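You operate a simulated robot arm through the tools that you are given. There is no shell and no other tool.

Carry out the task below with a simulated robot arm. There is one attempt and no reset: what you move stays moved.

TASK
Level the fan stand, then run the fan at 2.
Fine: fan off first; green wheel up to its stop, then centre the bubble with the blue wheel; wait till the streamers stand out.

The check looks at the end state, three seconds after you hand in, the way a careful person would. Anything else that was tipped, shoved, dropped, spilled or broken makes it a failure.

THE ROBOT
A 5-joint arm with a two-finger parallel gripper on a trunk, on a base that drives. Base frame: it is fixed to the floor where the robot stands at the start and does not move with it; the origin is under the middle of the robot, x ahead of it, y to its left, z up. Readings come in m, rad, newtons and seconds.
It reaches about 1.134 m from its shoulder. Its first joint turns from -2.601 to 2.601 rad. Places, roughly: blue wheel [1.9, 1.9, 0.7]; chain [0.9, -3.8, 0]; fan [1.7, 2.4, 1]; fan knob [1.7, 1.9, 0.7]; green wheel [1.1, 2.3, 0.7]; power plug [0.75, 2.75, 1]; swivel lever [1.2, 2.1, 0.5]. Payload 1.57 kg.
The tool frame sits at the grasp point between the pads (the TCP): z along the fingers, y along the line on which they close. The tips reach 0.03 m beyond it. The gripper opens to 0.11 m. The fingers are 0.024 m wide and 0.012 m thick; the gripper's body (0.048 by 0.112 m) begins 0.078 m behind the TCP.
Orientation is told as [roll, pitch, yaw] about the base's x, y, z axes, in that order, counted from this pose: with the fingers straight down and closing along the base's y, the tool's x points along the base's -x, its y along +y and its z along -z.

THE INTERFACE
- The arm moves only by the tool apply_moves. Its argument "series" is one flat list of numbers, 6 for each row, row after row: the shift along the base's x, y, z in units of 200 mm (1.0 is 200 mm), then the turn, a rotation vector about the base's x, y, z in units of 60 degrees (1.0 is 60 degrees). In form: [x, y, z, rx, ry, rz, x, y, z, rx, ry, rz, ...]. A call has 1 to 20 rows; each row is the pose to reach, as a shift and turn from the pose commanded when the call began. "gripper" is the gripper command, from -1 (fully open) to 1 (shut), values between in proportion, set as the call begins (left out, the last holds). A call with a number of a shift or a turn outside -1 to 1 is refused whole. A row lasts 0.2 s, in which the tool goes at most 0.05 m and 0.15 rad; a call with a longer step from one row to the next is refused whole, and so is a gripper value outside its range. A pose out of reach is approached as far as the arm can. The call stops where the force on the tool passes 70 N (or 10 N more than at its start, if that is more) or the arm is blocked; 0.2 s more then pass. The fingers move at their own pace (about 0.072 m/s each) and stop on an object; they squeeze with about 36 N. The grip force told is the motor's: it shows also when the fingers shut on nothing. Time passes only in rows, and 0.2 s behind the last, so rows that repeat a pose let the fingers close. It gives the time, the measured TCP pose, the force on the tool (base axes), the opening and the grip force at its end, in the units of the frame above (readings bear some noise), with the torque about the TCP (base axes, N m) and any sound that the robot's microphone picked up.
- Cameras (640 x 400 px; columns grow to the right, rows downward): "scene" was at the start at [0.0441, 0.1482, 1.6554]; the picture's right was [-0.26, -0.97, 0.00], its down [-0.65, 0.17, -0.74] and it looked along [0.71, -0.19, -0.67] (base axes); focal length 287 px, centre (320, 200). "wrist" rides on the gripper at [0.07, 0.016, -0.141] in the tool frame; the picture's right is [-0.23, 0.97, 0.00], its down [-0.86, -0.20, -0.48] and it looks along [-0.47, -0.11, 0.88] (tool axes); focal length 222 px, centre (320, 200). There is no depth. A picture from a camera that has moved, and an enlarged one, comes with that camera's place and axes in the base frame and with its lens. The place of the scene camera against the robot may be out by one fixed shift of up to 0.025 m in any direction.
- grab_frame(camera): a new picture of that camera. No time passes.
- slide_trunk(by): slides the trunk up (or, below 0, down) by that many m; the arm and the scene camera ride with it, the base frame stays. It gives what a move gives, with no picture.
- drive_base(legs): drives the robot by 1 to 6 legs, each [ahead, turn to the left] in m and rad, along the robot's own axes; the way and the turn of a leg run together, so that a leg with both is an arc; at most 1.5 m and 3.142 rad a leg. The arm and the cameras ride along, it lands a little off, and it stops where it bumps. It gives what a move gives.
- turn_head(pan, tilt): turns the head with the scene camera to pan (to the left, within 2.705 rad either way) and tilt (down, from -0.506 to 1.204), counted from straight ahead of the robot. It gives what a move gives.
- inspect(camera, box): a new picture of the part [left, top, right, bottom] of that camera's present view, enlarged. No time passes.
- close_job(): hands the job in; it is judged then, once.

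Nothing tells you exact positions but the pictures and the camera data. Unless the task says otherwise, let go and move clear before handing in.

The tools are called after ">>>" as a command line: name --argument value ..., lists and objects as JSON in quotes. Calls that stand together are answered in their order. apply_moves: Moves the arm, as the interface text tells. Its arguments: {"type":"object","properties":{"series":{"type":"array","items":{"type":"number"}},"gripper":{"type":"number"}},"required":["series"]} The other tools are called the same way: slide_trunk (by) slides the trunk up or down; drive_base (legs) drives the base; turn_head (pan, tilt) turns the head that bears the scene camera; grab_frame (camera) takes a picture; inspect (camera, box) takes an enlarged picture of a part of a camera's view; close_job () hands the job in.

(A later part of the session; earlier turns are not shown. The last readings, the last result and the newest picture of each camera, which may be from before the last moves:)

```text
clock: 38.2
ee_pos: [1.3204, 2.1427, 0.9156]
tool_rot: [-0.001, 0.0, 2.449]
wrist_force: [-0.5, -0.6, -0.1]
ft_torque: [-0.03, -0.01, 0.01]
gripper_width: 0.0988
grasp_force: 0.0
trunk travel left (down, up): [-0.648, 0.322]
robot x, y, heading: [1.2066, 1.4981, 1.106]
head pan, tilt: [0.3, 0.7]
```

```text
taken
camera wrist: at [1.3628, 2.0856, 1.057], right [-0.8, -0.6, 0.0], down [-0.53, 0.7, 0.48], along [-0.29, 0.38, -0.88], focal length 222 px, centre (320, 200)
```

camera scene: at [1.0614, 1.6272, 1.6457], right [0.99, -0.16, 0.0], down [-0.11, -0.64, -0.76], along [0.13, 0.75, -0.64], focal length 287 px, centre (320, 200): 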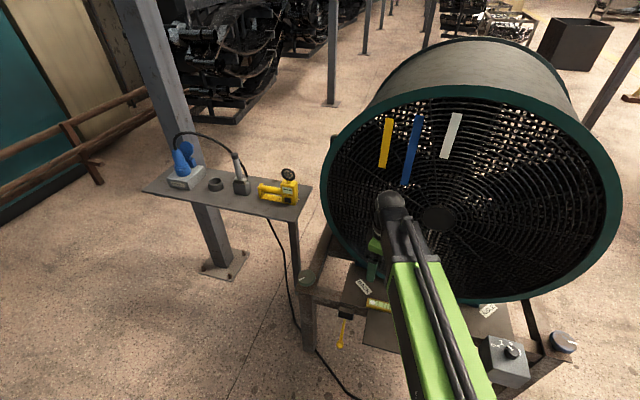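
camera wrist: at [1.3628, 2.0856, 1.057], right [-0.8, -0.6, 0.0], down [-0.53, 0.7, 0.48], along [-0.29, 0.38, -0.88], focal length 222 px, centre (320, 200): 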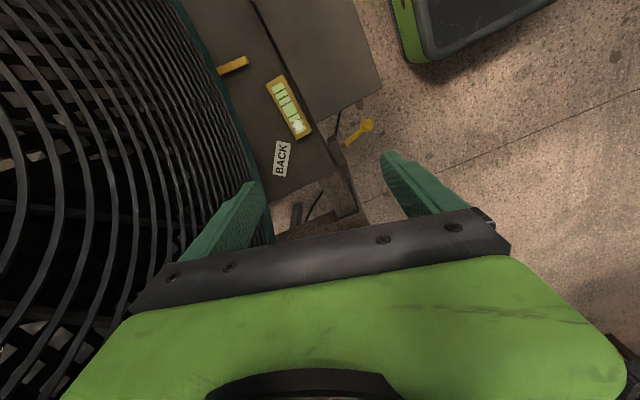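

The arm is in front of the fan with clearance. I'll continue to a point nearly above the green wheel.

>>> apply_moves --series '[-0.195, 0.15, 0, 0, 0, 0, -0.39, 0.3, 0, 0, 0, 0, -0.585, 0.45, 0, 0, 0, 0, -0.78, 0.6, 0, 0, 0, 0, -0.95, 0.7, 0, 0, 0, 0, -0.95, 0.7, 0, 0, 0, 0]'

>>> grab_frame --camera "scene"

>>> grab_frame --camera "wrist"

```text
clock: 39.6
ee_pos: [1.1319, 2.2826, 0.9152]
tool_rot: [-0.001, -0.002, 2.449]
wrist_force: [0.3, 0.2, -0.5]
ft_torque: [0.02, 0.02, 0.01]
gripper_width: 0.099
grasp_force: 0.1
trunk travel left (down, up): [-0.648, 0.322]
robot x, y, heading: [1.2096, 1.499, 1.105]
head pan, tilt: [0.3, 0.7]
```

```text
taken
camera scene: at [1.0612, 1.6272, 1.6457], right [0.99, -0.16, 0.0], down [-0.11, -0.64, -0.77], along [0.13, 0.75, -0.64], focal length 287 px, centre (320, 200)
```

scene: 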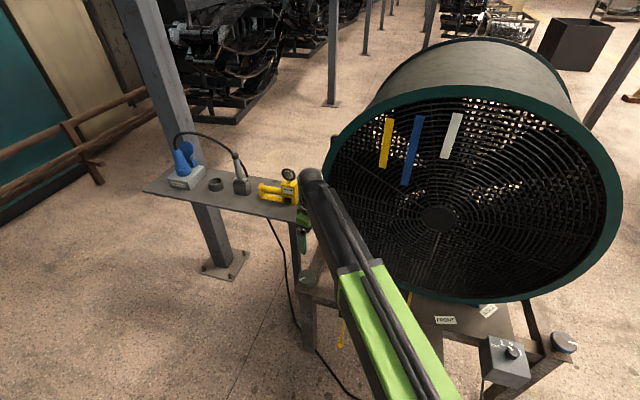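

```text
taken
camera wrist: at [1.1735, 2.2251, 1.057], right [-0.8, -0.6, 0.0], down [-0.53, 0.7, 0.48], along [-0.29, 0.38, -0.88], focal length 222 px, centre (320, 200)
```

wrist: 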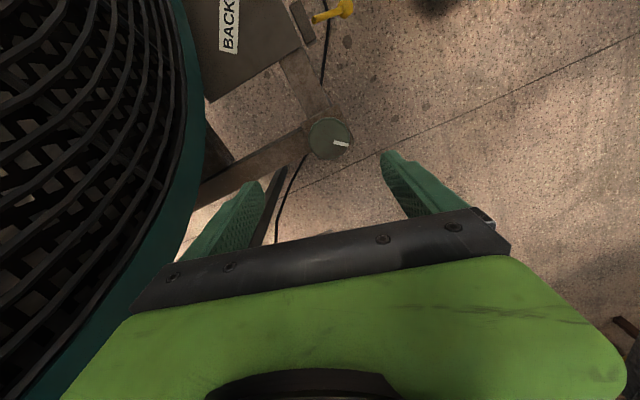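

>>> inspect --camera "wrist" --box '[280, 90, 380, 180]'

>>> inspect --camera "scene" --box '[240, 150, 360, 300]'

```text
4.44 times, centred on (330, 135) of wrist
camera zoom: at [1.1735, 2.2251, 1.057], right [-0.8, -0.6, 0.0], down [-0.53, 0.7, 0.48], along [-0.29, 0.38, -0.88], focal length 987 px, centre (276, 489)
```

zoom: 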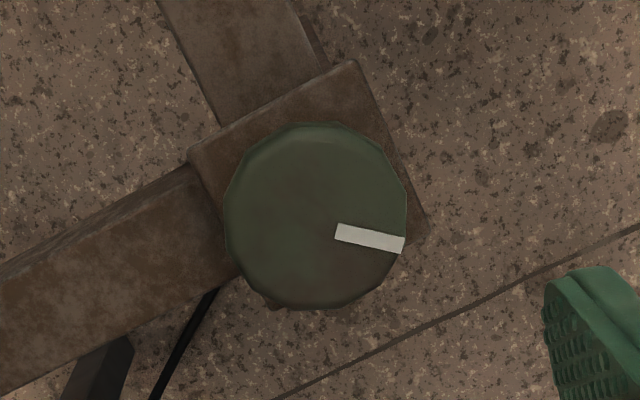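

```text
2.67 times, centred on (300, 225) of scene
camera zoom: at [1.0612, 1.6272, 1.6457], right [0.99, -0.16, 0.0], down [-0.11, -0.64, -0.77], along [0.13, 0.75, -0.64], focal length 765 px, centre (373, 133)
```

zoom: 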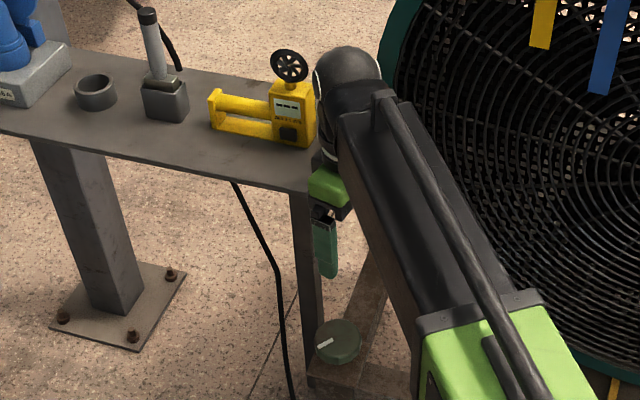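

Green wheel top centre is about (1.109, 2.287). I'll align and lower partway, watching the table corner, which should be about 0.12 m from the tool axis.

>>> apply_moves --series '[-0.11, 0.025, 0, 0, 0, 0, -0.11, 0.025, 0, 0, 0, 0]' --gripper -1

>>> slide_trunk --by -0.14

>>> grab_frame --camera "wrist"

>>> inspect --camera "wrist" --box '[240, 80, 400, 200]'

>>> grab_frame --camera "scene"

```text
clock: 40.2
ee_pos: [1.1094, 2.287, 0.9155]
tool_rot: [0.0, 0.001, 2.448]
wrist_force: [-0.4, -0.2, -0.5]
ft_torque: [0.02, -0.02, -0.01]
gripper_width: 0.11
grasp_force: 0.1
trunk travel left (down, up): [-0.648, 0.322]
robot x, y, heading: [1.2067, 1.5016, 1.108]
head pan, tilt: [0.3, 0.7]
```

```text
clock: 41.9
ee_pos: [1.1097, 2.2865, 0.7749]
tool_rot: [0.001, 0.0, 2.448]
wrist_force: [0.6, 0.1, 0.3]
ft_torque: [-0.02, 0.0, -0.01]
gripper_width: 0.1099
grasp_force: 0.1
trunk travel left (down, up): [-0.508, 0.462]
robot x, y, heading: [1.2092, 1.5029, 1.107]
head pan, tilt: [0.3, 0.7]
```

```text
taken
camera wrist: at [1.1514, 2.2297, 0.9171], right [-0.8, -0.6, 0.0], down [-0.53, 0.7, 0.48], along [-0.29, 0.38, -0.88], focal length 222 px, centre (320, 200)
```

wrist: 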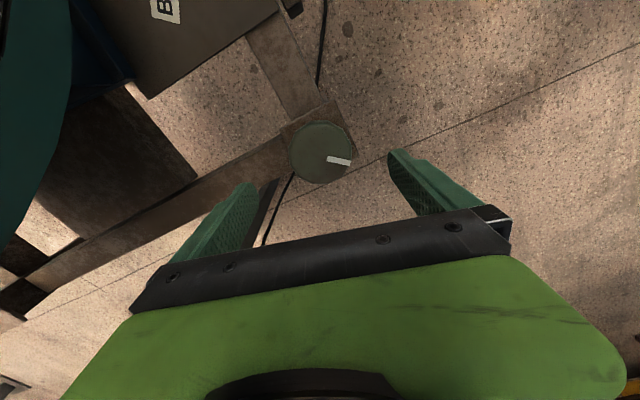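

```text
3.33 times, centred on (320, 140) of wrist
camera zoom: at [1.1514, 2.2297, 0.9171], right [-0.8, -0.6, 0.0], down [-0.53, 0.7, 0.48], along [-0.29, 0.38, -0.88], focal length 740 px, centre (320, 400)
```

zoom: 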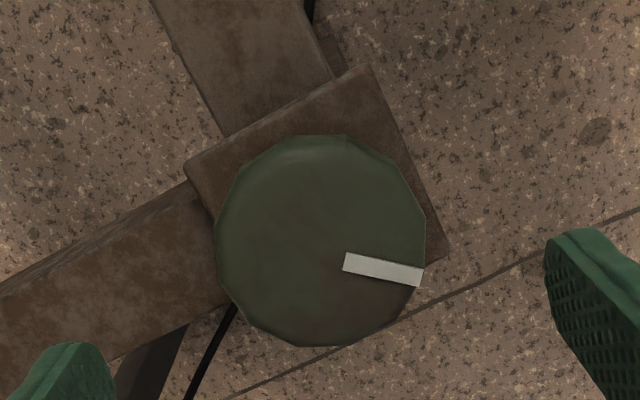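

```text
taken
camera scene: at [1.0613, 1.6271, 1.5057], right [0.99, -0.16, 0.0], down [-0.11, -0.64, -0.77], along [0.12, 0.75, -0.64], focal length 287 px, centre (320, 200)
```

scene: 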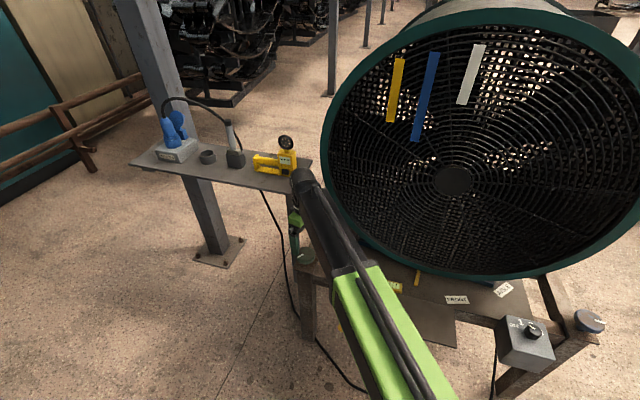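

Wheel top is at (1.107, 2.287, 0.676), diameter about 0.069 m. Lowering around it and gripping.

>>> apply_moves --series '[-0.012, 0.002, 0, 0, 0, 0, -0.012, 0.002, 0, 0, 0, 0]'

>>> slide_trunk --by -0.09

>>> grab_frame --camera "wrist"

>>> grab_frame --camera "scene"

```text
clock: 42.5
ee_pos: [1.1075, 2.2883, 0.7736]
tool_rot: [0.0, 0.003, 2.448]
wrist_force: [-0.1, -0.1, 1.0]
ft_torque: [-0.02, -0.01, 0.0]
gripper_width: 0.1102
grasp_force: 0.0
trunk travel left (down, up): [-0.508, 0.462]
robot x, y, heading: [1.2078, 1.5013, 1.103]
head pan, tilt: [0.3, 0.7]
```

```text
clock: 43.7
ee_pos: [1.1068, 2.2886, 0.6856]
tool_rot: [-0.002, 0.0, 2.451]
wrist_force: [0.4, -0.1, -0.8]
ft_torque: [-0.02, 0.02, 0.04]
gripper_width: 0.11
grasp_force: 0.1
trunk travel left (down, up): [-0.418, 0.552]
robot x, y, heading: [1.2099, 1.4987, 1.108]
head pan, tilt: [0.3, 0.7]
```

```text
taken
camera wrist: at [1.1491, 2.2302, 0.8271], right [-0.8, -0.6, 0.0], down [-0.53, 0.7, 0.48], along [-0.29, 0.38, -0.88], focal length 222 px, centre (320, 200)
```

wrist: 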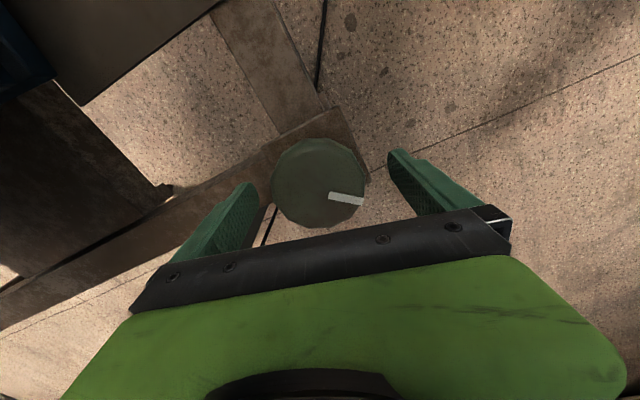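

```text
taken
camera scene: at [1.0613, 1.6272, 1.4157], right [0.99, -0.16, 0.0], down [-0.11, -0.64, -0.77], along [0.13, 0.75, -0.64], focal length 287 px, centre (320, 200)
```

scene: 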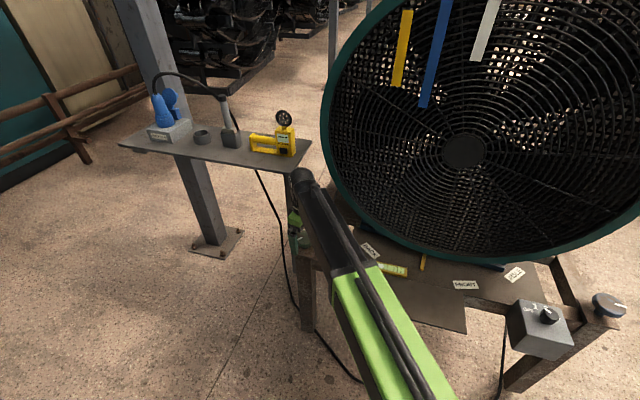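

>>> apply_moves --series '[0, 0, 0, 0, 0, 0, 0, 0, 0, 0, 0, 0, 0, 0, 0, 0, 0, 0]' --gripper 1

>>> grab_frame --camera "wrist"

>>> inspect --camera "scene" --box '[350, 230, 480, 310]'

```text
clock: 44.5
ee_pos: [1.1078, 2.2896, 0.6843]
tool_rot: [-0.002, 0.0, 2.448]
wrist_force: [8.2, 11.7, 5.7]
ft_torque: [0.45, -0.35, -0.02]
gripper_width: 0.0708
grasp_force: 43.1
trunk travel left (down, up): [-0.418, 0.552]
robot x, y, heading: [1.209, 1.4986, 1.107]
head pan, tilt: [0.3, 0.7]
```

```text
taken
camera wrist: at [1.1499, 2.2309, 0.8269], right [-0.8, -0.6, 0.0], down [-0.53, 0.7, 0.48], along [-0.29, 0.38, -0.88], focal length 222 px, centre (320, 200)
```

wrist: 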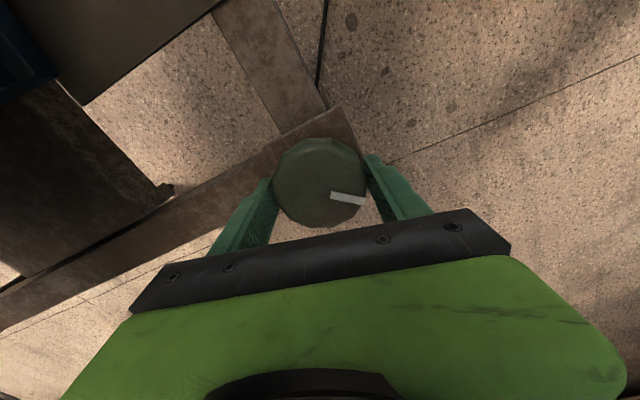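

```text
4.92 times, centred on (415, 270) of scene
camera zoom: at [1.0618, 1.6276, 1.4158], right [0.99, -0.16, 0.0], down [-0.11, -0.64, -0.76], along [0.12, 0.75, -0.64], focal length 1412 px, centre (-148, -145)
```

zoom: 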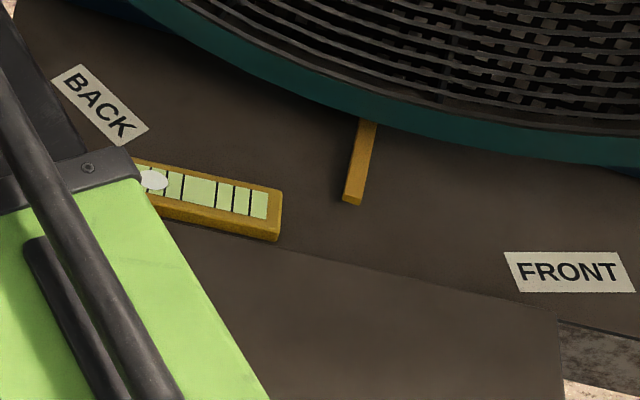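

Gripped. I'll turn clockwise (seen from above) 60° and watch bubble and torque.

>>> apply_moves --series '[0.006, 0.008, 0, 0, 0, -0.125, 0.006, 0.008, 0, 0, 0, -0.25, 0.006, 0.008, 0, 0, 0, -0.375, 0.006, 0.008, 0, 0, 0, -0.5, 0.006, 0.008, 0, 0, 0, -0.625, 0.006, 0.008, 0, 0, 0, -0.75, 0.006, 0.008, 0, 0, 0, -0.875, 0.006, 0.008, 0, 0, 0, -1.0, 0.006, 0.008, 0, 0, 0, -1.0]' --gripper 1

>>> grab_frame --camera "wrist"

>>> inspect --camera "scene" --box '[350, 230, 480, 310]'

```text
clock: 46.5
ee_pos: [1.1069, 2.2889, 0.6851]
tool_rot: [0.001, -0.001, 1.399]
wrist_force: [5.2, -8.7, -6.3]
ft_torque: [0.2, 0.7, -0.01]
gripper_width: 0.0708
grasp_force: 44.7
trunk travel left (down, up): [-0.418, 0.552]
robot x, y, heading: [1.2087, 1.4991, 1.106]
head pan, tilt: [0.3, 0.7]
```

```text
taken
camera wrist: at [1.0789, 2.2226, 0.8271], right [-0.92, 0.39, 0.0], down [0.34, 0.81, 0.48], along [0.19, 0.44, -0.88], focal length 222 px, centre (320, 200)
```

wrist: 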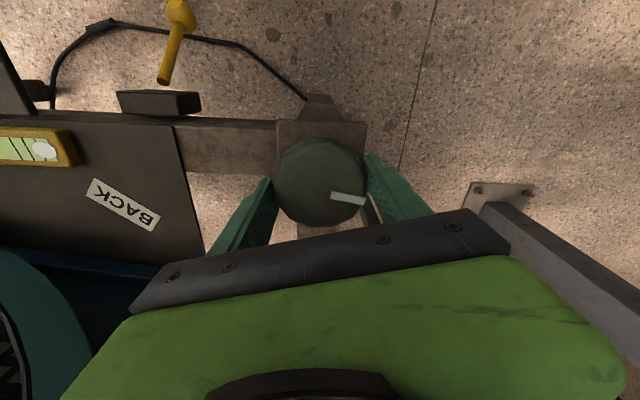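

```text
4.92 times, centred on (415, 270) of scene
camera zoom: at [1.0617, 1.6271, 1.4156], right [0.99, -0.16, 0.0], down [-0.11, -0.64, -0.77], along [0.12, 0.75, -0.64], focal length 1412 px, centre (-148, -145)
```

zoom: 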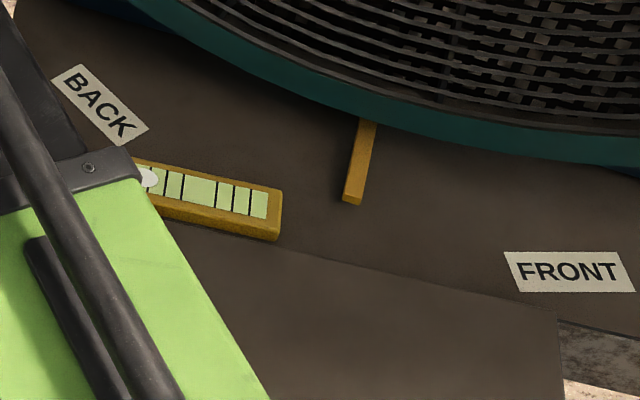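

Clockwise raises the green corner (bubble moved further left) and the wheel turns freely. Continuing clockwise.

>>> apply_moves --series '[0, 0, 0, 0, 0, -0.125, 0, 0, 0, 0, 0, -0.25, 0, 0, 0, 0, 0, -0.375, 0, 0, 0, 0, 0, -0.5, 0, 0, 0, 0, 0, -0.625, 0, 0, 0, 0, 0, -0.75, 0, 0, 0, 0, 0, -0.875, 0, 0, 0, 0, 0, -1.0, 0, 0, 0, 0, 0, -1.0]' --gripper 1

>>> grab_frame --camera "wrist"

>>> grab_frame --camera "scene"

```text
clock: 48.5
ee_pos: [1.1071, 2.2892, 0.6858]
tool_rot: [-0.003, 0.0, 0.353]
wrist_force: [1.3, -19.3, -13.3]
ft_torque: [-0.24, 0.71, -0.02]
gripper_width: 0.0711
grasp_force: 45.0
trunk travel left (down, up): [-0.418, 0.552]
robot x, y, heading: [1.2058, 1.4997, 1.107]
head pan, tilt: [0.3, 0.7]
```

```text
taken
camera wrist: at [1.0356, 2.2799, 0.827], right [-0.12, 0.99, 0.0], down [0.87, 0.11, 0.48], along [0.48, 0.06, -0.88], focal length 222 px, centre (320, 200)
```

wrist: 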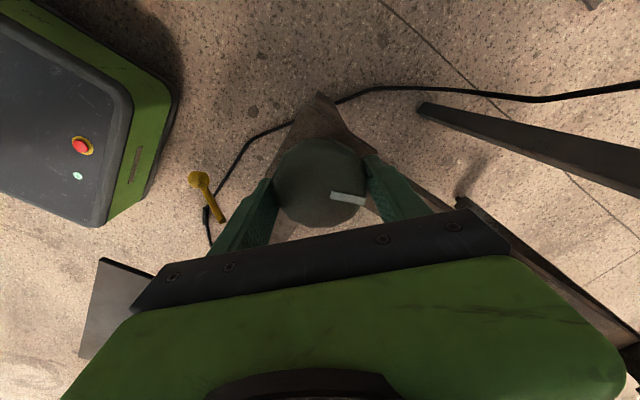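

```text
taken
camera scene: at [1.0613, 1.6271, 1.4157], right [0.99, -0.16, 0.0], down [-0.11, -0.64, -0.77], along [0.12, 0.75, -0.64], focal length 287 px, centre (320, 200)
```

scene: 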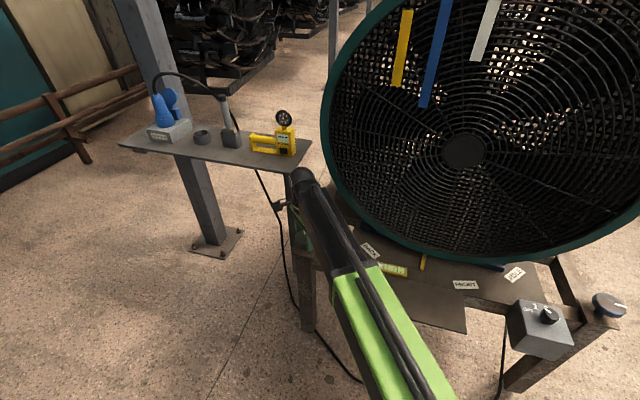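

Wheel follows. I'll release, spin back about 165°, and regrip for a longer stroke.

>>> apply_moves --series '[0, 0, 0, 0, 0, 0, 0, 0, 0, 0, 0, 0, 0, 0, 0, 0, 0, 0, 0, 0, 0, 0, 0, 0.14, 0, 0, 0, 0, 0, 0.28, 0, 0, 0, 0, 0, 0.42, 0, 0, 0, 0, 0, 0.56, 0, 0, 0, 0, 0, 0.7, 0, 0, 0, 0, 0, 0.84, 0, 0, 0, 0, 0, 0.95]' --gripper -1

>>> apply_moves --series '[0, 0, 0, 0, 0, 0.14, 0, 0, 0, 0, 0, 0.28, 0, 0, 0, 0, 0, 0.42, 0, 0, 0, 0, 0, 0.56, 0, 0, 0, 0, 0, 0.7, 0, 0, 0, 0, 0, 0.84, 0, 0, 0, 0, 0, 0.95, 0, 0, 0, 0, 0, 0.95]' --gripper -1

>>> inspect --camera "wrist" --box '[180, 80, 460, 240]'

>>> inspect --camera "scene" --box '[350, 230, 480, 310]'

```text
clock: 50.7
ee_pos: [1.1082, 2.2905, 0.6853]
tool_rot: [-0.002, -0.001, 1.35]
wrist_force: [0.2, 0.5, 0.9]
ft_torque: [0.01, 0.01, 0.03]
gripper_width: 0.1099
grasp_force: 0.0
trunk travel left (down, up): [-0.418, 0.552]
robot x, y, heading: [1.2044, 1.499, 1.103]
head pan, tilt: [0.3, 0.7]
```

```text
clock: 52.5
ee_pos: [1.1073, 2.2882, 0.6847]
tool_rot: [0.0, 0.001, 2.347]
wrist_force: [0.1, -0.4, -0.1]
ft_torque: [0.0, 0.02, 0.02]
gripper_width: 0.1101
grasp_force: 0.0
trunk travel left (down, up): [-0.418, 0.552]
robot x, y, heading: [1.2073, 1.4997, 1.11]
head pan, tilt: [0.3, 0.7]
```

```text
2.29 times, centred on (320, 160) of wrist
camera zoom: at [1.1441, 2.2276, 0.827], right [-0.85, -0.52, 0.0], down [-0.46, 0.75, 0.48], along [-0.25, 0.41, -0.88], focal length 508 px, centre (320, 291)
```

zoom: 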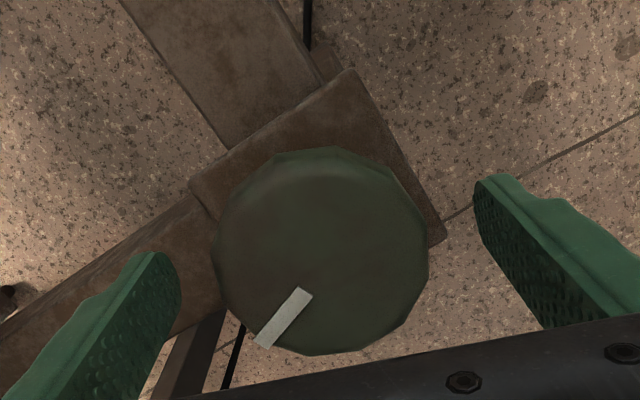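

```text
4.92 times, centred on (415, 270) of scene
camera zoom: at [1.0613, 1.6272, 1.4157], right [0.99, -0.16, 0.0], down [-0.11, -0.64, -0.77], along [0.13, 0.75, -0.64], focal length 1412 px, centre (-148, -145)
```

zoom: 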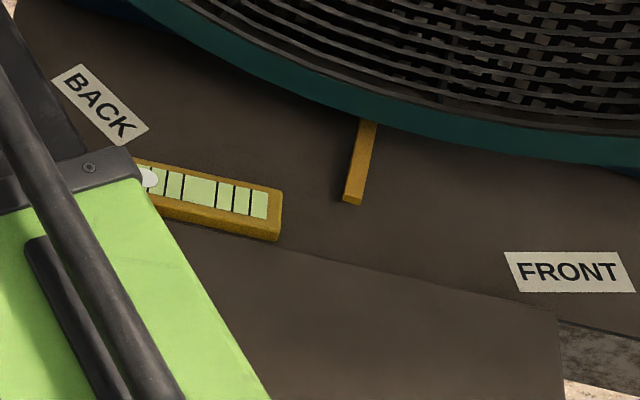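

Bubble is at the left end of the vial now. I'll spin a bit more back, regrip and make a stroke of three 60° turns.

>>> apply_moves --series '[0, 0, 0, 0, 0, 0.14, 0, 0, 0, 0, 0, 0.28, 0, 0, 0, 0, 0, 0.42, 0, 0, 0, 0, 0, 0.56, 0, 0, 0, 0, 0, 0.7, 0, 0, 0, 0, 0, 0.7]' --gripper -1

>>> apply_moves --series '[0, 0, 0, 0, 0, 0, 0, 0, 0, 0, 0, 0, 0, 0, 0, 0, 0, 0, 0, 0, 0, 0, 0, -0.13, 0, 0, 0, 0, 0, -0.26, 0, 0, 0, 0, 0, -0.39, 0, 0, 0, 0, 0, -0.52, 0, 0, 0, 0, 0, -0.65, 0, 0, 0, 0, 0, -0.78, 0, 0, 0, 0, 0, -0.91, 0, 0, 0, 0, 0, -1.0]' --gripper 1

>>> apply_moves --series '[0, 0, 0, 0, 0, -0.13, 0, 0, 0, 0, 0, -0.26, 0, 0, 0, 0, 0, -0.39, 0, 0, 0, 0, 0, -0.52, 0, 0, 0, 0, 0, -0.65, 0, 0, 0, 0, 0, -0.78, 0, 0, 0, 0, 0, -0.91, 0, 0, 0, 0, 0, -1.0]' --gripper 1

>>> apply_moves --series '[0, 0, 0, 0, 0, -0.13, 0, 0, 0, 0, 0, -0.26, 0, 0, 0, 0, 0, -0.39, 0, 0, 0, 0, 0, -0.52, 0, 0, 0, 0, 0, -0.65, 0, 0, 0, 0, 0, -0.78, 0, 0, 0, 0, 0, -0.82]' --gripper 1

>>> grab_frame --camera "wrist"

>>> grab_frame --camera "scene"

```text
clock: 53.9
ee_pos: [1.1081, 2.2886, 0.6851]
tool_rot: [0.0, 0.002, 3.078]
wrist_force: [0.0, 0.0, 0.6]
ft_torque: [0.02, -0.02, -0.02]
gripper_width: 0.1101
grasp_force: 0.0
trunk travel left (down, up): [-0.418, 0.552]
robot x, y, heading: [1.2064, 1.5012, 1.106]
head pan, tilt: [0.3, 0.7]
```

```text
clock: 56.3
ee_pos: [1.1082, 2.288, 0.6853]
tool_rot: [0.0, 0.004, 2.03]
wrist_force: [5.6, -25.0, -15.2]
ft_torque: [0.16, 0.34, 0.03]
gripper_width: 0.0714
grasp_force: 45.3
trunk travel left (down, up): [-0.418, 0.552]
robot x, y, heading: [1.2078, 1.4981, 1.104]
head pan, tilt: [0.3, 0.7]
```

```text
clock: 58.1
ee_pos: [1.1068, 2.2886, 0.6864]
tool_rot: [-0.002, 0.003, 0.981]
wrist_force: [-3.9, -17.7, -10.3]
ft_torque: [-0.8, 0.04, 0.0]
gripper_width: 0.0713
grasp_force: 45.0
trunk travel left (down, up): [-0.418, 0.552]
robot x, y, heading: [1.2055, 1.5009, 1.104]
head pan, tilt: [0.3, 0.7]
```

```text
clock: 59.7
ee_pos: [1.1073, 2.2891, 0.6857]
tool_rot: [-0.001, 0.0, 0.122]
wrist_force: [-6.6, -20.6, -12.4]
ft_torque: [0.46, 0.28, -0.03]
gripper_width: 0.0714
grasp_force: 44.9
trunk travel left (down, up): [-0.418, 0.552]
robot x, y, heading: [1.2051, 1.5001, 1.114]
head pan, tilt: [0.3, 0.7]
```

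```text
taken
camera wrist: at [1.0353, 2.2962, 0.8271], right [0.11, 0.99, 0.0], down [0.87, -0.09, 0.48], along [0.48, -0.05, -0.88], focal length 222 px, centre (320, 200)
```

wrist: 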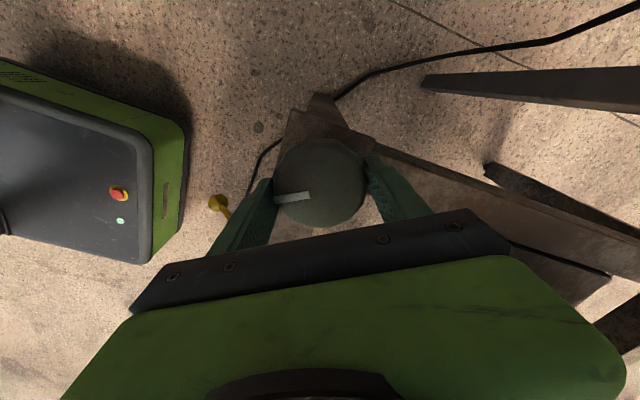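

```text
taken
camera scene: at [1.0607, 1.6267, 1.4155], right [0.99, -0.16, 0.0], down [-0.1, -0.64, -0.77], along [0.13, 0.75, -0.64], focal length 287 px, centre (320, 200)
```

scene: 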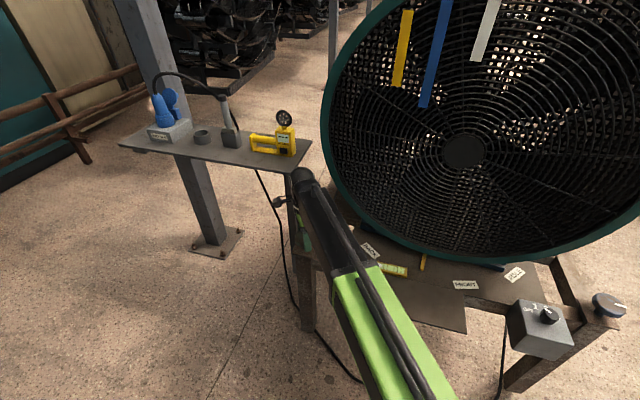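

The wheel still turns with the fingers. I'll do another stroke, checking the wheel's white mark at start and end.

>>> apply_moves --series '[0, 0, 0, 0, 0, 0, 0, 0, 0, 0, 0, 0, 0, 0, 0, 0, 0, 0, 0, 0, 0, 0, 0, 0.14, 0, 0, 0, 0, 0, 0.28, 0, 0, 0, 0, 0, 0.42, 0, 0, 0, 0, 0, 0.56, 0, 0, 0, 0, 0, 0.7, 0, 0, 0, 0, 0, 0.84, 0, 0, 0, 0, 0, 0.98]' --gripper -1

>>> apply_moves --series '[0, 0, 0, 0, 0, 0.14, 0, 0, 0, 0, 0, 0.28, 0, 0, 0, 0, 0, 0.42, 0, 0, 0, 0, 0, 0.56, 0, 0, 0, 0, 0, 0.7, 0, 0, 0, 0, 0, 0.84, 0, 0, 0, 0, 0, 0.98]' --gripper -1

>>> apply_moves --series '[0, 0, 0, 0, 0, 0.14, 0, 0, 0, 0, 0, 0.28, 0, 0, 0, 0, 0, 0.42, 0, 0, 0, 0, 0, 0.56, 0, 0, 0, 0, 0, 0.7, 0, 0, 0, 0, 0, 0.84, 0, 0, 0, 0, 0, 0.84]' --gripper -1

>>> grab_frame --camera "wrist"

>>> inspect --camera "scene" --box '[270, 190, 350, 270]'

```text
clock: 61.9
ee_pos: [1.1084, 2.2896, 0.684]
tool_rot: [0.0, 0.002, 1.155]
wrist_force: [0.4, 0.9, 0.0]
ft_torque: [0.02, 0.01, 0.01]
gripper_width: 0.1102
grasp_force: 0.0
trunk travel left (down, up): [-0.418, 0.552]
robot x, y, heading: [1.2101, 1.5046, 1.106]
head pan, tilt: [0.3, 0.7]
```

```text
clock: 63.5
ee_pos: [1.1074, 2.2898, 0.6846]
tool_rot: [-0.002, 0.0, 2.181]
wrist_force: [0.0, 0.8, 0.8]
ft_torque: [0.03, 0.0, 0.01]
gripper_width: 0.11
grasp_force: 0.1
trunk travel left (down, up): [-0.418, 0.552]
robot x, y, heading: [1.2081, 1.4992, 1.109]
head pan, tilt: [0.3, 0.7]
```

```text
clock: 65.1
ee_pos: [1.1077, 2.2907, 0.6858]
tool_rot: [0.001, 0.001, 3.058]
wrist_force: [-0.7, -0.4, 0.4]
ft_torque: [0.0, -0.02, -0.01]
gripper_width: 0.1101
grasp_force: 0.1
trunk travel left (down, up): [-0.418, 0.552]
robot x, y, heading: [1.2092, 1.5017, 1.103]
head pan, tilt: [0.3, 0.7]
```

```text
taken
camera wrist: at [1.1752, 2.2669, 0.827], right [-0.31, -0.95, 0.0], down [-0.84, 0.27, 0.48], along [-0.46, 0.15, -0.88], focal length 222 px, centre (320, 200)
```

wrist: 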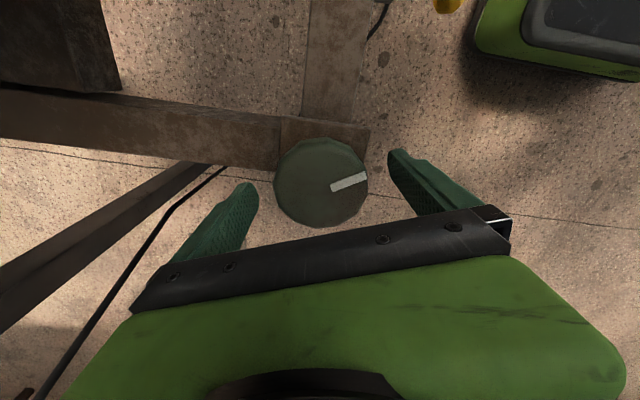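

```text
5.00 times, centred on (310, 230) of scene
camera zoom: at [1.0613, 1.6272, 1.4157], right [0.99, -0.16, 0.0], down [-0.11, -0.64, -0.77], along [0.12, 0.75, -0.64], focal length 1434 px, centre (370, 50)
```

zoom: 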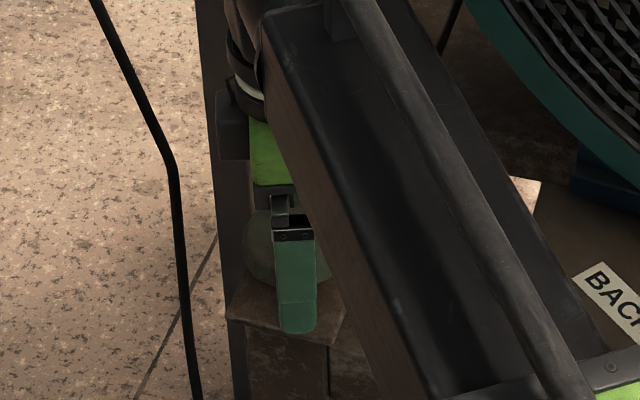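

>>> apply_moves --series '[0, 0, 0, 0, 0, 0, 0, 0, 0, 0, 0, 0, 0, 0, 0, 0, 0, 0, 0, 0, 0, 0, 0, -0.13, 0, 0, 0, 0, 0, -0.26, 0, 0, 0, 0, 0, -0.39, 0, 0, 0, 0, 0, -0.52, 0, 0, 0, 0, 0, -0.65, 0, 0, 0, 0, 0, -0.78, 0, 0, 0, 0, 0, -0.91, 0, 0, 0, 0, 0, -1.0]' --gripper 1

>>> grab_frame --camera "wrist"

>>> apply_moves --series '[0, 0, 0, 0, 0, -0.13, 0, 0, 0, 0, 0, -0.26, 0, 0, 0, 0, 0, -0.39, 0, 0, 0, 0, 0, -0.52, 0, 0, 0, 0, 0, -0.65, 0, 0, 0, 0, 0, -0.78, 0, 0, 0, 0, 0, -0.91, 0, 0, 0, 0, 0, -1.0]' --gripper 1

>>> apply_moves --series '[0, 0, 0, 0, 0, -0.13, 0, 0, 0, 0, 0, -0.26, 0, 0, 0, 0, 0, -0.39, 0, 0, 0, 0, 0, -0.52, 0, 0, 0, 0, 0, -0.65, 0, 0, 0, 0, 0, -0.78, 0, 0, 0, 0, 0, -0.82]' --gripper 1

>>> grab_frame --camera "wrist"

```text
clock: 67.5
ee_pos: [1.1071, 2.2903, 0.6852]
tool_rot: [-0.001, -0.001, 2.007]
wrist_force: [-4.4, -1.7, -0.7]
ft_torque: [0.04, 0.2, 1.35]
gripper_width: 0.0714
grasp_force: 45.4
trunk travel left (down, up): [-0.418, 0.552]
robot x, y, heading: [1.2055, 1.5018, 1.104]
head pan, tilt: [0.3, 0.7]
```

```text
taken
camera wrist: at [1.121, 2.2194, 0.827], right [-0.98, -0.21, 0.0], down [-0.18, 0.86, 0.48], along [-0.1, 0.47, -0.88], focal length 222 px, centre (320, 200)
```

wrist: 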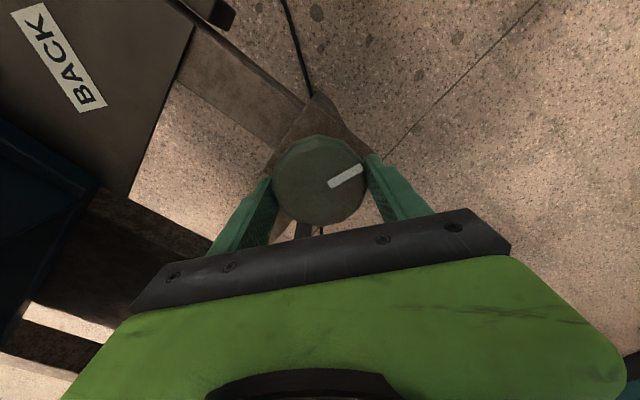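

```text
clock: 69.3
ee_pos: [1.107, 2.2891, 0.6852]
tool_rot: [0.001, 0.001, 0.959]
wrist_force: [-2.5, 1.0, 0.9]
ft_torque: [-0.05, -0.01, 0.96]
gripper_width: 0.0709
grasp_force: 44.8
trunk travel left (down, up): [-0.418, 0.552]
robot x, y, heading: [1.2081, 1.4971, 1.107]
head pan, tilt: [0.3, 0.7]
```

```text
clock: 70.9
ee_pos: [1.1097, 2.2896, 0.6855]
tool_rot: [-0.001, 0.0, 0.103]
wrist_force: [4.0, -5.1, -2.2]
ft_torque: [-0.21, -0.08, 1.39]
gripper_width: 0.072
grasp_force: 45.1
trunk travel left (down, up): [-0.418, 0.552]
robot x, y, heading: [1.2076, 1.499, 1.105]
head pan, tilt: [0.3, 0.7]
```

```text
taken
camera wrist: at [1.0369, 2.2978, 0.8271], right [0.13, 0.99, 0.0], down [0.87, -0.11, 0.48], along [0.48, -0.06, -0.88], focal length 222 px, centre (320, 200)
```

wrist: 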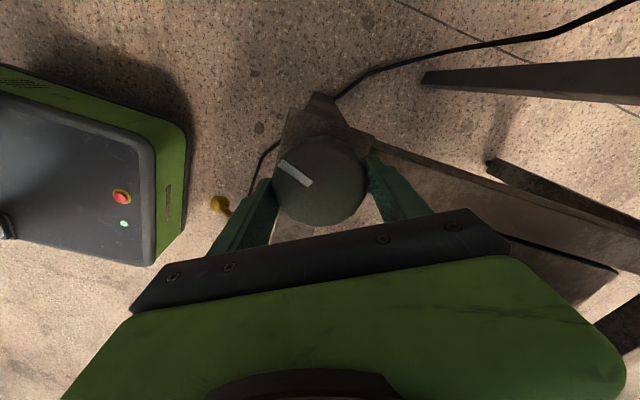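

The torque jumped to ~1.35 N·m and the wheel's mark stopped at the same bearing while the fingers slipped: the green wheel is at its stop. I'll release, lift and take the arm toward the blue wheel.

>>> apply_moves --series '[0, 0, 0, 0, 0, 0, 0, 0, 0, 0, 0, 0, 0, 0, 0, 0, 0, 0, 0, 0, 0, 0, 0, 0.14, 0, 0, 0, 0, 0, 0.28, 0, 0, 0, 0, 0, 0.42, 0, 0, 0, 0, 0, 0.56, 0, 0, 0, 0, 0, 0.7, 0, 0, 0, 0, 0, 0.84, 0, 0, 0, 0, 0, 0.98]' --gripper -1

>>> inspect --camera "wrist" --box '[0, 80, 400, 240]'

>>> slide_trunk --by 0.23

>>> grab_frame --camera "wrist"

>>> grab_frame --camera "scene"

```text
clock: 73.1
ee_pos: [1.1081, 2.2896, 0.6845]
tool_rot: [0.001, -0.001, 1.131]
wrist_force: [0.9, -0.6, -0.7]
ft_torque: [-0.02, -0.02, 0.0]
gripper_width: 0.11
grasp_force: 0.2
trunk travel left (down, up): [-0.418, 0.552]
robot x, y, heading: [1.2088, 1.4999, 1.101]
head pan, tilt: [0.3, 0.7]
```

```text
1.60 times, centred on (200, 160) of wrist
camera zoom: at [1.063, 2.2326, 0.827], right [-0.78, 0.62, 0.0], down [0.54, 0.69, 0.48], along [0.3, 0.38, -0.88], focal length 355 px, centre (512, 264)
```

zoom: 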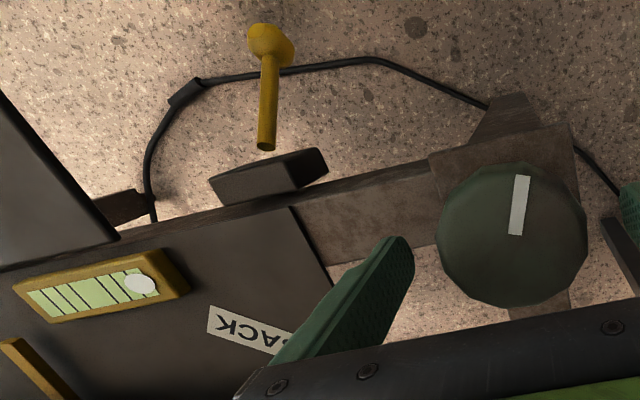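

```text
clock: 75.5
ee_pos: [1.1077, 2.2886, 0.9159]
tool_rot: [0.0, 0.001, 1.129]
wrist_force: [0.4, 0.1, 0.8]
ft_torque: [0.03, 0.02, 0.02]
gripper_width: 0.1101
grasp_force: 0.0
trunk travel left (down, up): [-0.648, 0.322]
robot x, y, heading: [1.2067, 1.4965, 1.107]
head pan, tilt: [0.3, 0.7]
```

```text
taken
camera wrist: at [1.0627, 2.2327, 1.0569], right [-0.78, 0.62, 0.0], down [0.55, 0.69, 0.48], along [0.3, 0.37, -0.88], focal length 222 px, centre (320, 200)
```

wrist: 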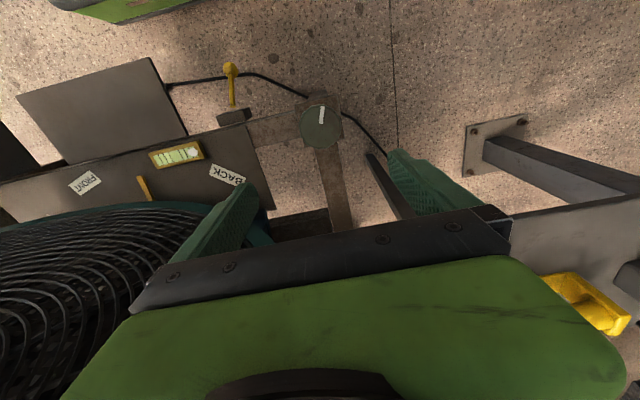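

```text
taken
camera scene: at [1.0613, 1.6272, 1.6456], right [0.99, -0.16, 0.0], down [-0.11, -0.64, -0.77], along [0.12, 0.75, -0.64], focal length 287 px, centre (320, 200)
```

scene: 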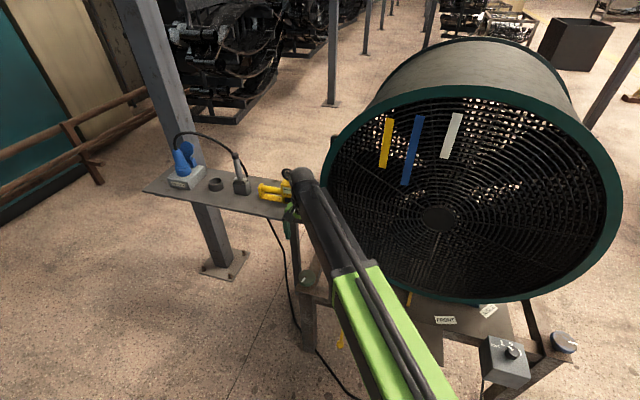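

Now swinging the arm back right, in front of the fan, to the blue wheel.

>>> apply_moves --series '[0.19, -0.145, 0, 0, 0, 0, 0.38, -0.29, 0, 0, 0, 0, 0.57, -0.435, 0, 0, 0, 0, 0.76, -0.58, 0, 0, 0, 0, 0.95, -0.725, 0, 0, 0, 0]'

>>> apply_moves --series '[0.2, -0.13, 0, 0, 0, 0, 0.4, -0.26, 0, 0, 0, 0, 0.6, -0.39, 0, 0, 0, 0, 0.8, -0.52, 0, 0, 0, 0, 0.99, -0.65, 0, 0, 0, 0]'

>>> apply_moves --series '[0.2, -0.13, 0, 0, 0, 0, 0.4, -0.25, 0, 0, 0, 0, 0.6, -0.37, 0, 0, 0, 0, 0.8, -0.5, 0, 0, 0, 0, 0.99, -0.6, 0, 0, 0, 0]'

>>> apply_moves --series '[0.2, 0, 0, 0, 0, 0.14, 0.4, 0.0, 0, 0, 0, 0.28, 0.6, 0.0, 0, 0, 0, 0.42, 0.8, 0.0, 0, 0, 0, 0.56, 0.95, 0.0, 0, 0, 0, 0.7, 0.95, 0.0, 0, 0, 0, 0.84, 0.95, 0, 0, 0, 0, 0.98]'

>>> turn_head --pan -0.3 --tilt 0.75

>>> grab_frame --camera "scene"

>>> grab_frame --camera "wrist"

```text
clock: 76.7
ee_pos: [1.2973, 2.1442, 0.9149]
tool_rot: [0.001, 0.0, 1.131]
wrist_force: [0.3, -0.4, 0.0]
ft_torque: [0.0, -0.02, 0.01]
gripper_width: 0.1101
grasp_force: 0.0
trunk travel left (down, up): [-0.648, 0.322]
robot x, y, heading: [1.2112, 1.5021, 1.104]
head pan, tilt: [0.3, 0.7]
```

```text
clock: 77.9
ee_pos: [1.4979, 2.0158, 0.9144]
tool_rot: [-0.001, 0.0, 1.131]
wrist_force: [0.4, -0.1, 0.6]
ft_torque: [-0.02, 0.02, -0.02]
gripper_width: 0.11
grasp_force: 0.1
trunk travel left (down, up): [-0.648, 0.322]
robot x, y, heading: [1.2087, 1.5012, 1.107]
head pan, tilt: [0.3, 0.7]
```

```text
clock: 79.1
ee_pos: [1.6958, 1.8948, 0.9147]
tool_rot: [0.0, 0.0, 1.13]
wrist_force: [0.2, 0.0, 0.2]
ft_torque: [-0.01, 0.02, -0.03]
gripper_width: 0.1098
grasp_force: 0.1
trunk travel left (down, up): [-0.648, 0.322]
robot x, y, heading: [1.2048, 1.5008, 1.111]
head pan, tilt: [0.3, 0.7]
```

```text
clock: 80.7
ee_pos: [1.8846, 1.8947, 0.915]
tool_rot: [0.001, 0.0, 2.16]
wrist_force: [0.1, 0.5, 0.1]
ft_torque: [0.0, 0.0, 0.02]
gripper_width: 0.1101
grasp_force: 0.1
trunk travel left (down, up): [-0.648, 0.322]
robot x, y, heading: [1.2071, 1.4994, 1.111]
head pan, tilt: [0.3, 0.7]
```

```text
clock: 81.7
ee_pos: [1.8845, 1.8954, 0.915]
tool_rot: [0.0, -0.001, 2.156]
wrist_force: [0.4, 0.9, -0.2]
ft_torque: [0.05, 0.0, -0.01]
gripper_width: 0.1099
grasp_force: 0.1
trunk travel left (down, up): [-0.648, 0.322]
robot x, y, heading: [1.2098, 1.499, 1.112]
head pan, tilt: [-0.3, 0.75]
```

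```text
taken
camera scene: at [1.1048, 1.6032, 1.6415], right [0.72, -0.69, 0.0], down [-0.47, -0.49, -0.73], along [0.51, 0.53, -0.68], focal length 287 px, centre (320, 200)
```

scene: 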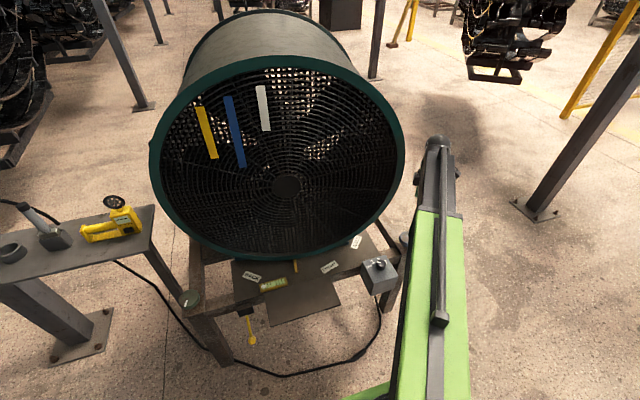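

```text
taken
camera wrist: at [1.9088, 1.8269, 1.057], right [-0.94, -0.35, 0.0], down [-0.31, 0.82, 0.48], along [-0.17, 0.45, -0.88], focal length 222 px, centre (320, 200)
```

wrist: 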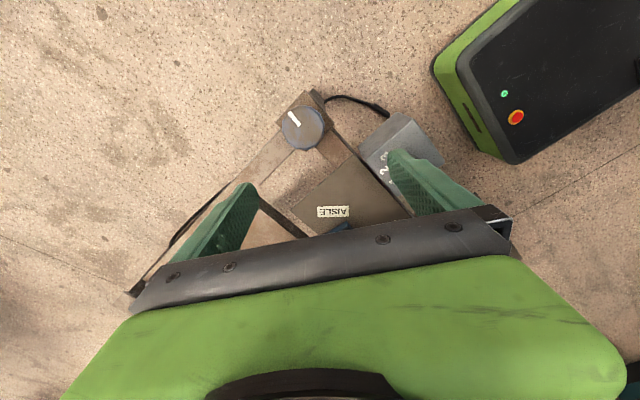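

Blue wheel is near (1.911, 1.902). I'll align, spin to the start of a stroke, and lower partway.

>>> apply_moves --series '[0.132, 0.037, 0, 0, 0, 0.14, 0.132, 0.037, 0, 0, 0, 0.28, 0.132, 0.037, 0, 0, 0, 0.42, 0.132, 0.037, 0, 0, 0, 0.56, 0.132, 0.037, 0, 0, 0, 0.7, 0.132, 0.037, 0, 0, 0, 0.84, 0.132, 0.037, 0, 0, 0, 0.84]'

>>> inspect --camera "wrist" --box '[240, 80, 400, 180]'

>>> slide_trunk --by -0.14

>>> inspect --camera "wrist" --box '[240, 80, 400, 200]'

>>> grab_frame --camera "scene"

```text
clock: 83.3
ee_pos: [1.9096, 1.9024, 0.916]
tool_rot: [-0.001, 0.0, 3.037]
wrist_force: [0.1, -0.4, -0.4]
ft_torque: [0.04, 0.03, 0.02]
gripper_width: 0.11
grasp_force: 0.0
trunk travel left (down, up): [-0.648, 0.322]
robot x, y, heading: [1.2077, 1.4976, 1.104]
head pan, tilt: [-0.3, 0.75]
```

```text
4.00 times, centred on (320, 130) of wrist
camera zoom: at [1.9778, 1.8777, 1.057], right [-0.33, -0.94, 0.0], down [-0.83, 0.29, 0.48], along [-0.45, 0.16, -0.88], focal length 888 px, centre (320, 480)
```

zoom: 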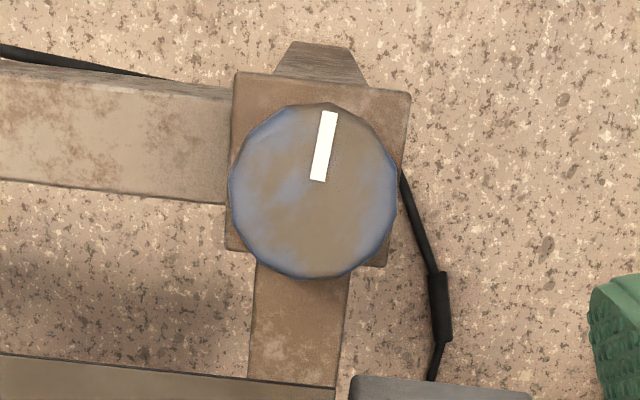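

```text
clock: 85.0
ee_pos: [1.9104, 1.9025, 0.775]
tool_rot: [-0.001, -0.001, 3.036]
wrist_force: [0.1, -0.6, 0.2]
ft_torque: [0.02, 0.01, -0.02]
gripper_width: 0.1101
grasp_force: 0.1
trunk travel left (down, up): [-0.508, 0.462]
robot x, y, heading: [1.2078, 1.5008, 1.11]
head pan, tilt: [-0.3, 0.75]
```

```text
3.33 times, centred on (320, 140) of wrist
camera zoom: at [1.9777, 1.8775, 0.9171], right [-0.33, -0.94, 0.0], down [-0.83, 0.29, 0.48], along [-0.45, 0.16, -0.88], focal length 740 px, centre (320, 400)
```

zoom: 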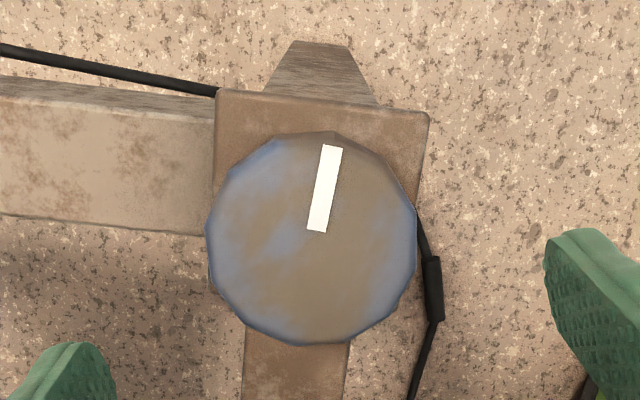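

```text
taken
camera scene: at [1.1049, 1.6031, 1.5015], right [0.72, -0.69, 0.0], down [-0.47, -0.49, -0.73], along [0.51, 0.53, -0.68], focal length 287 px, centre (320, 200)
```

scene: 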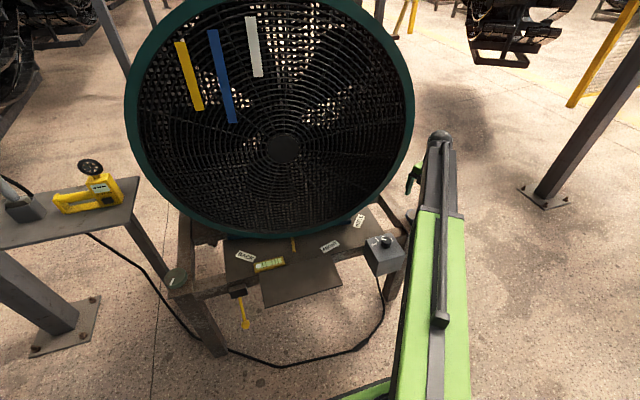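

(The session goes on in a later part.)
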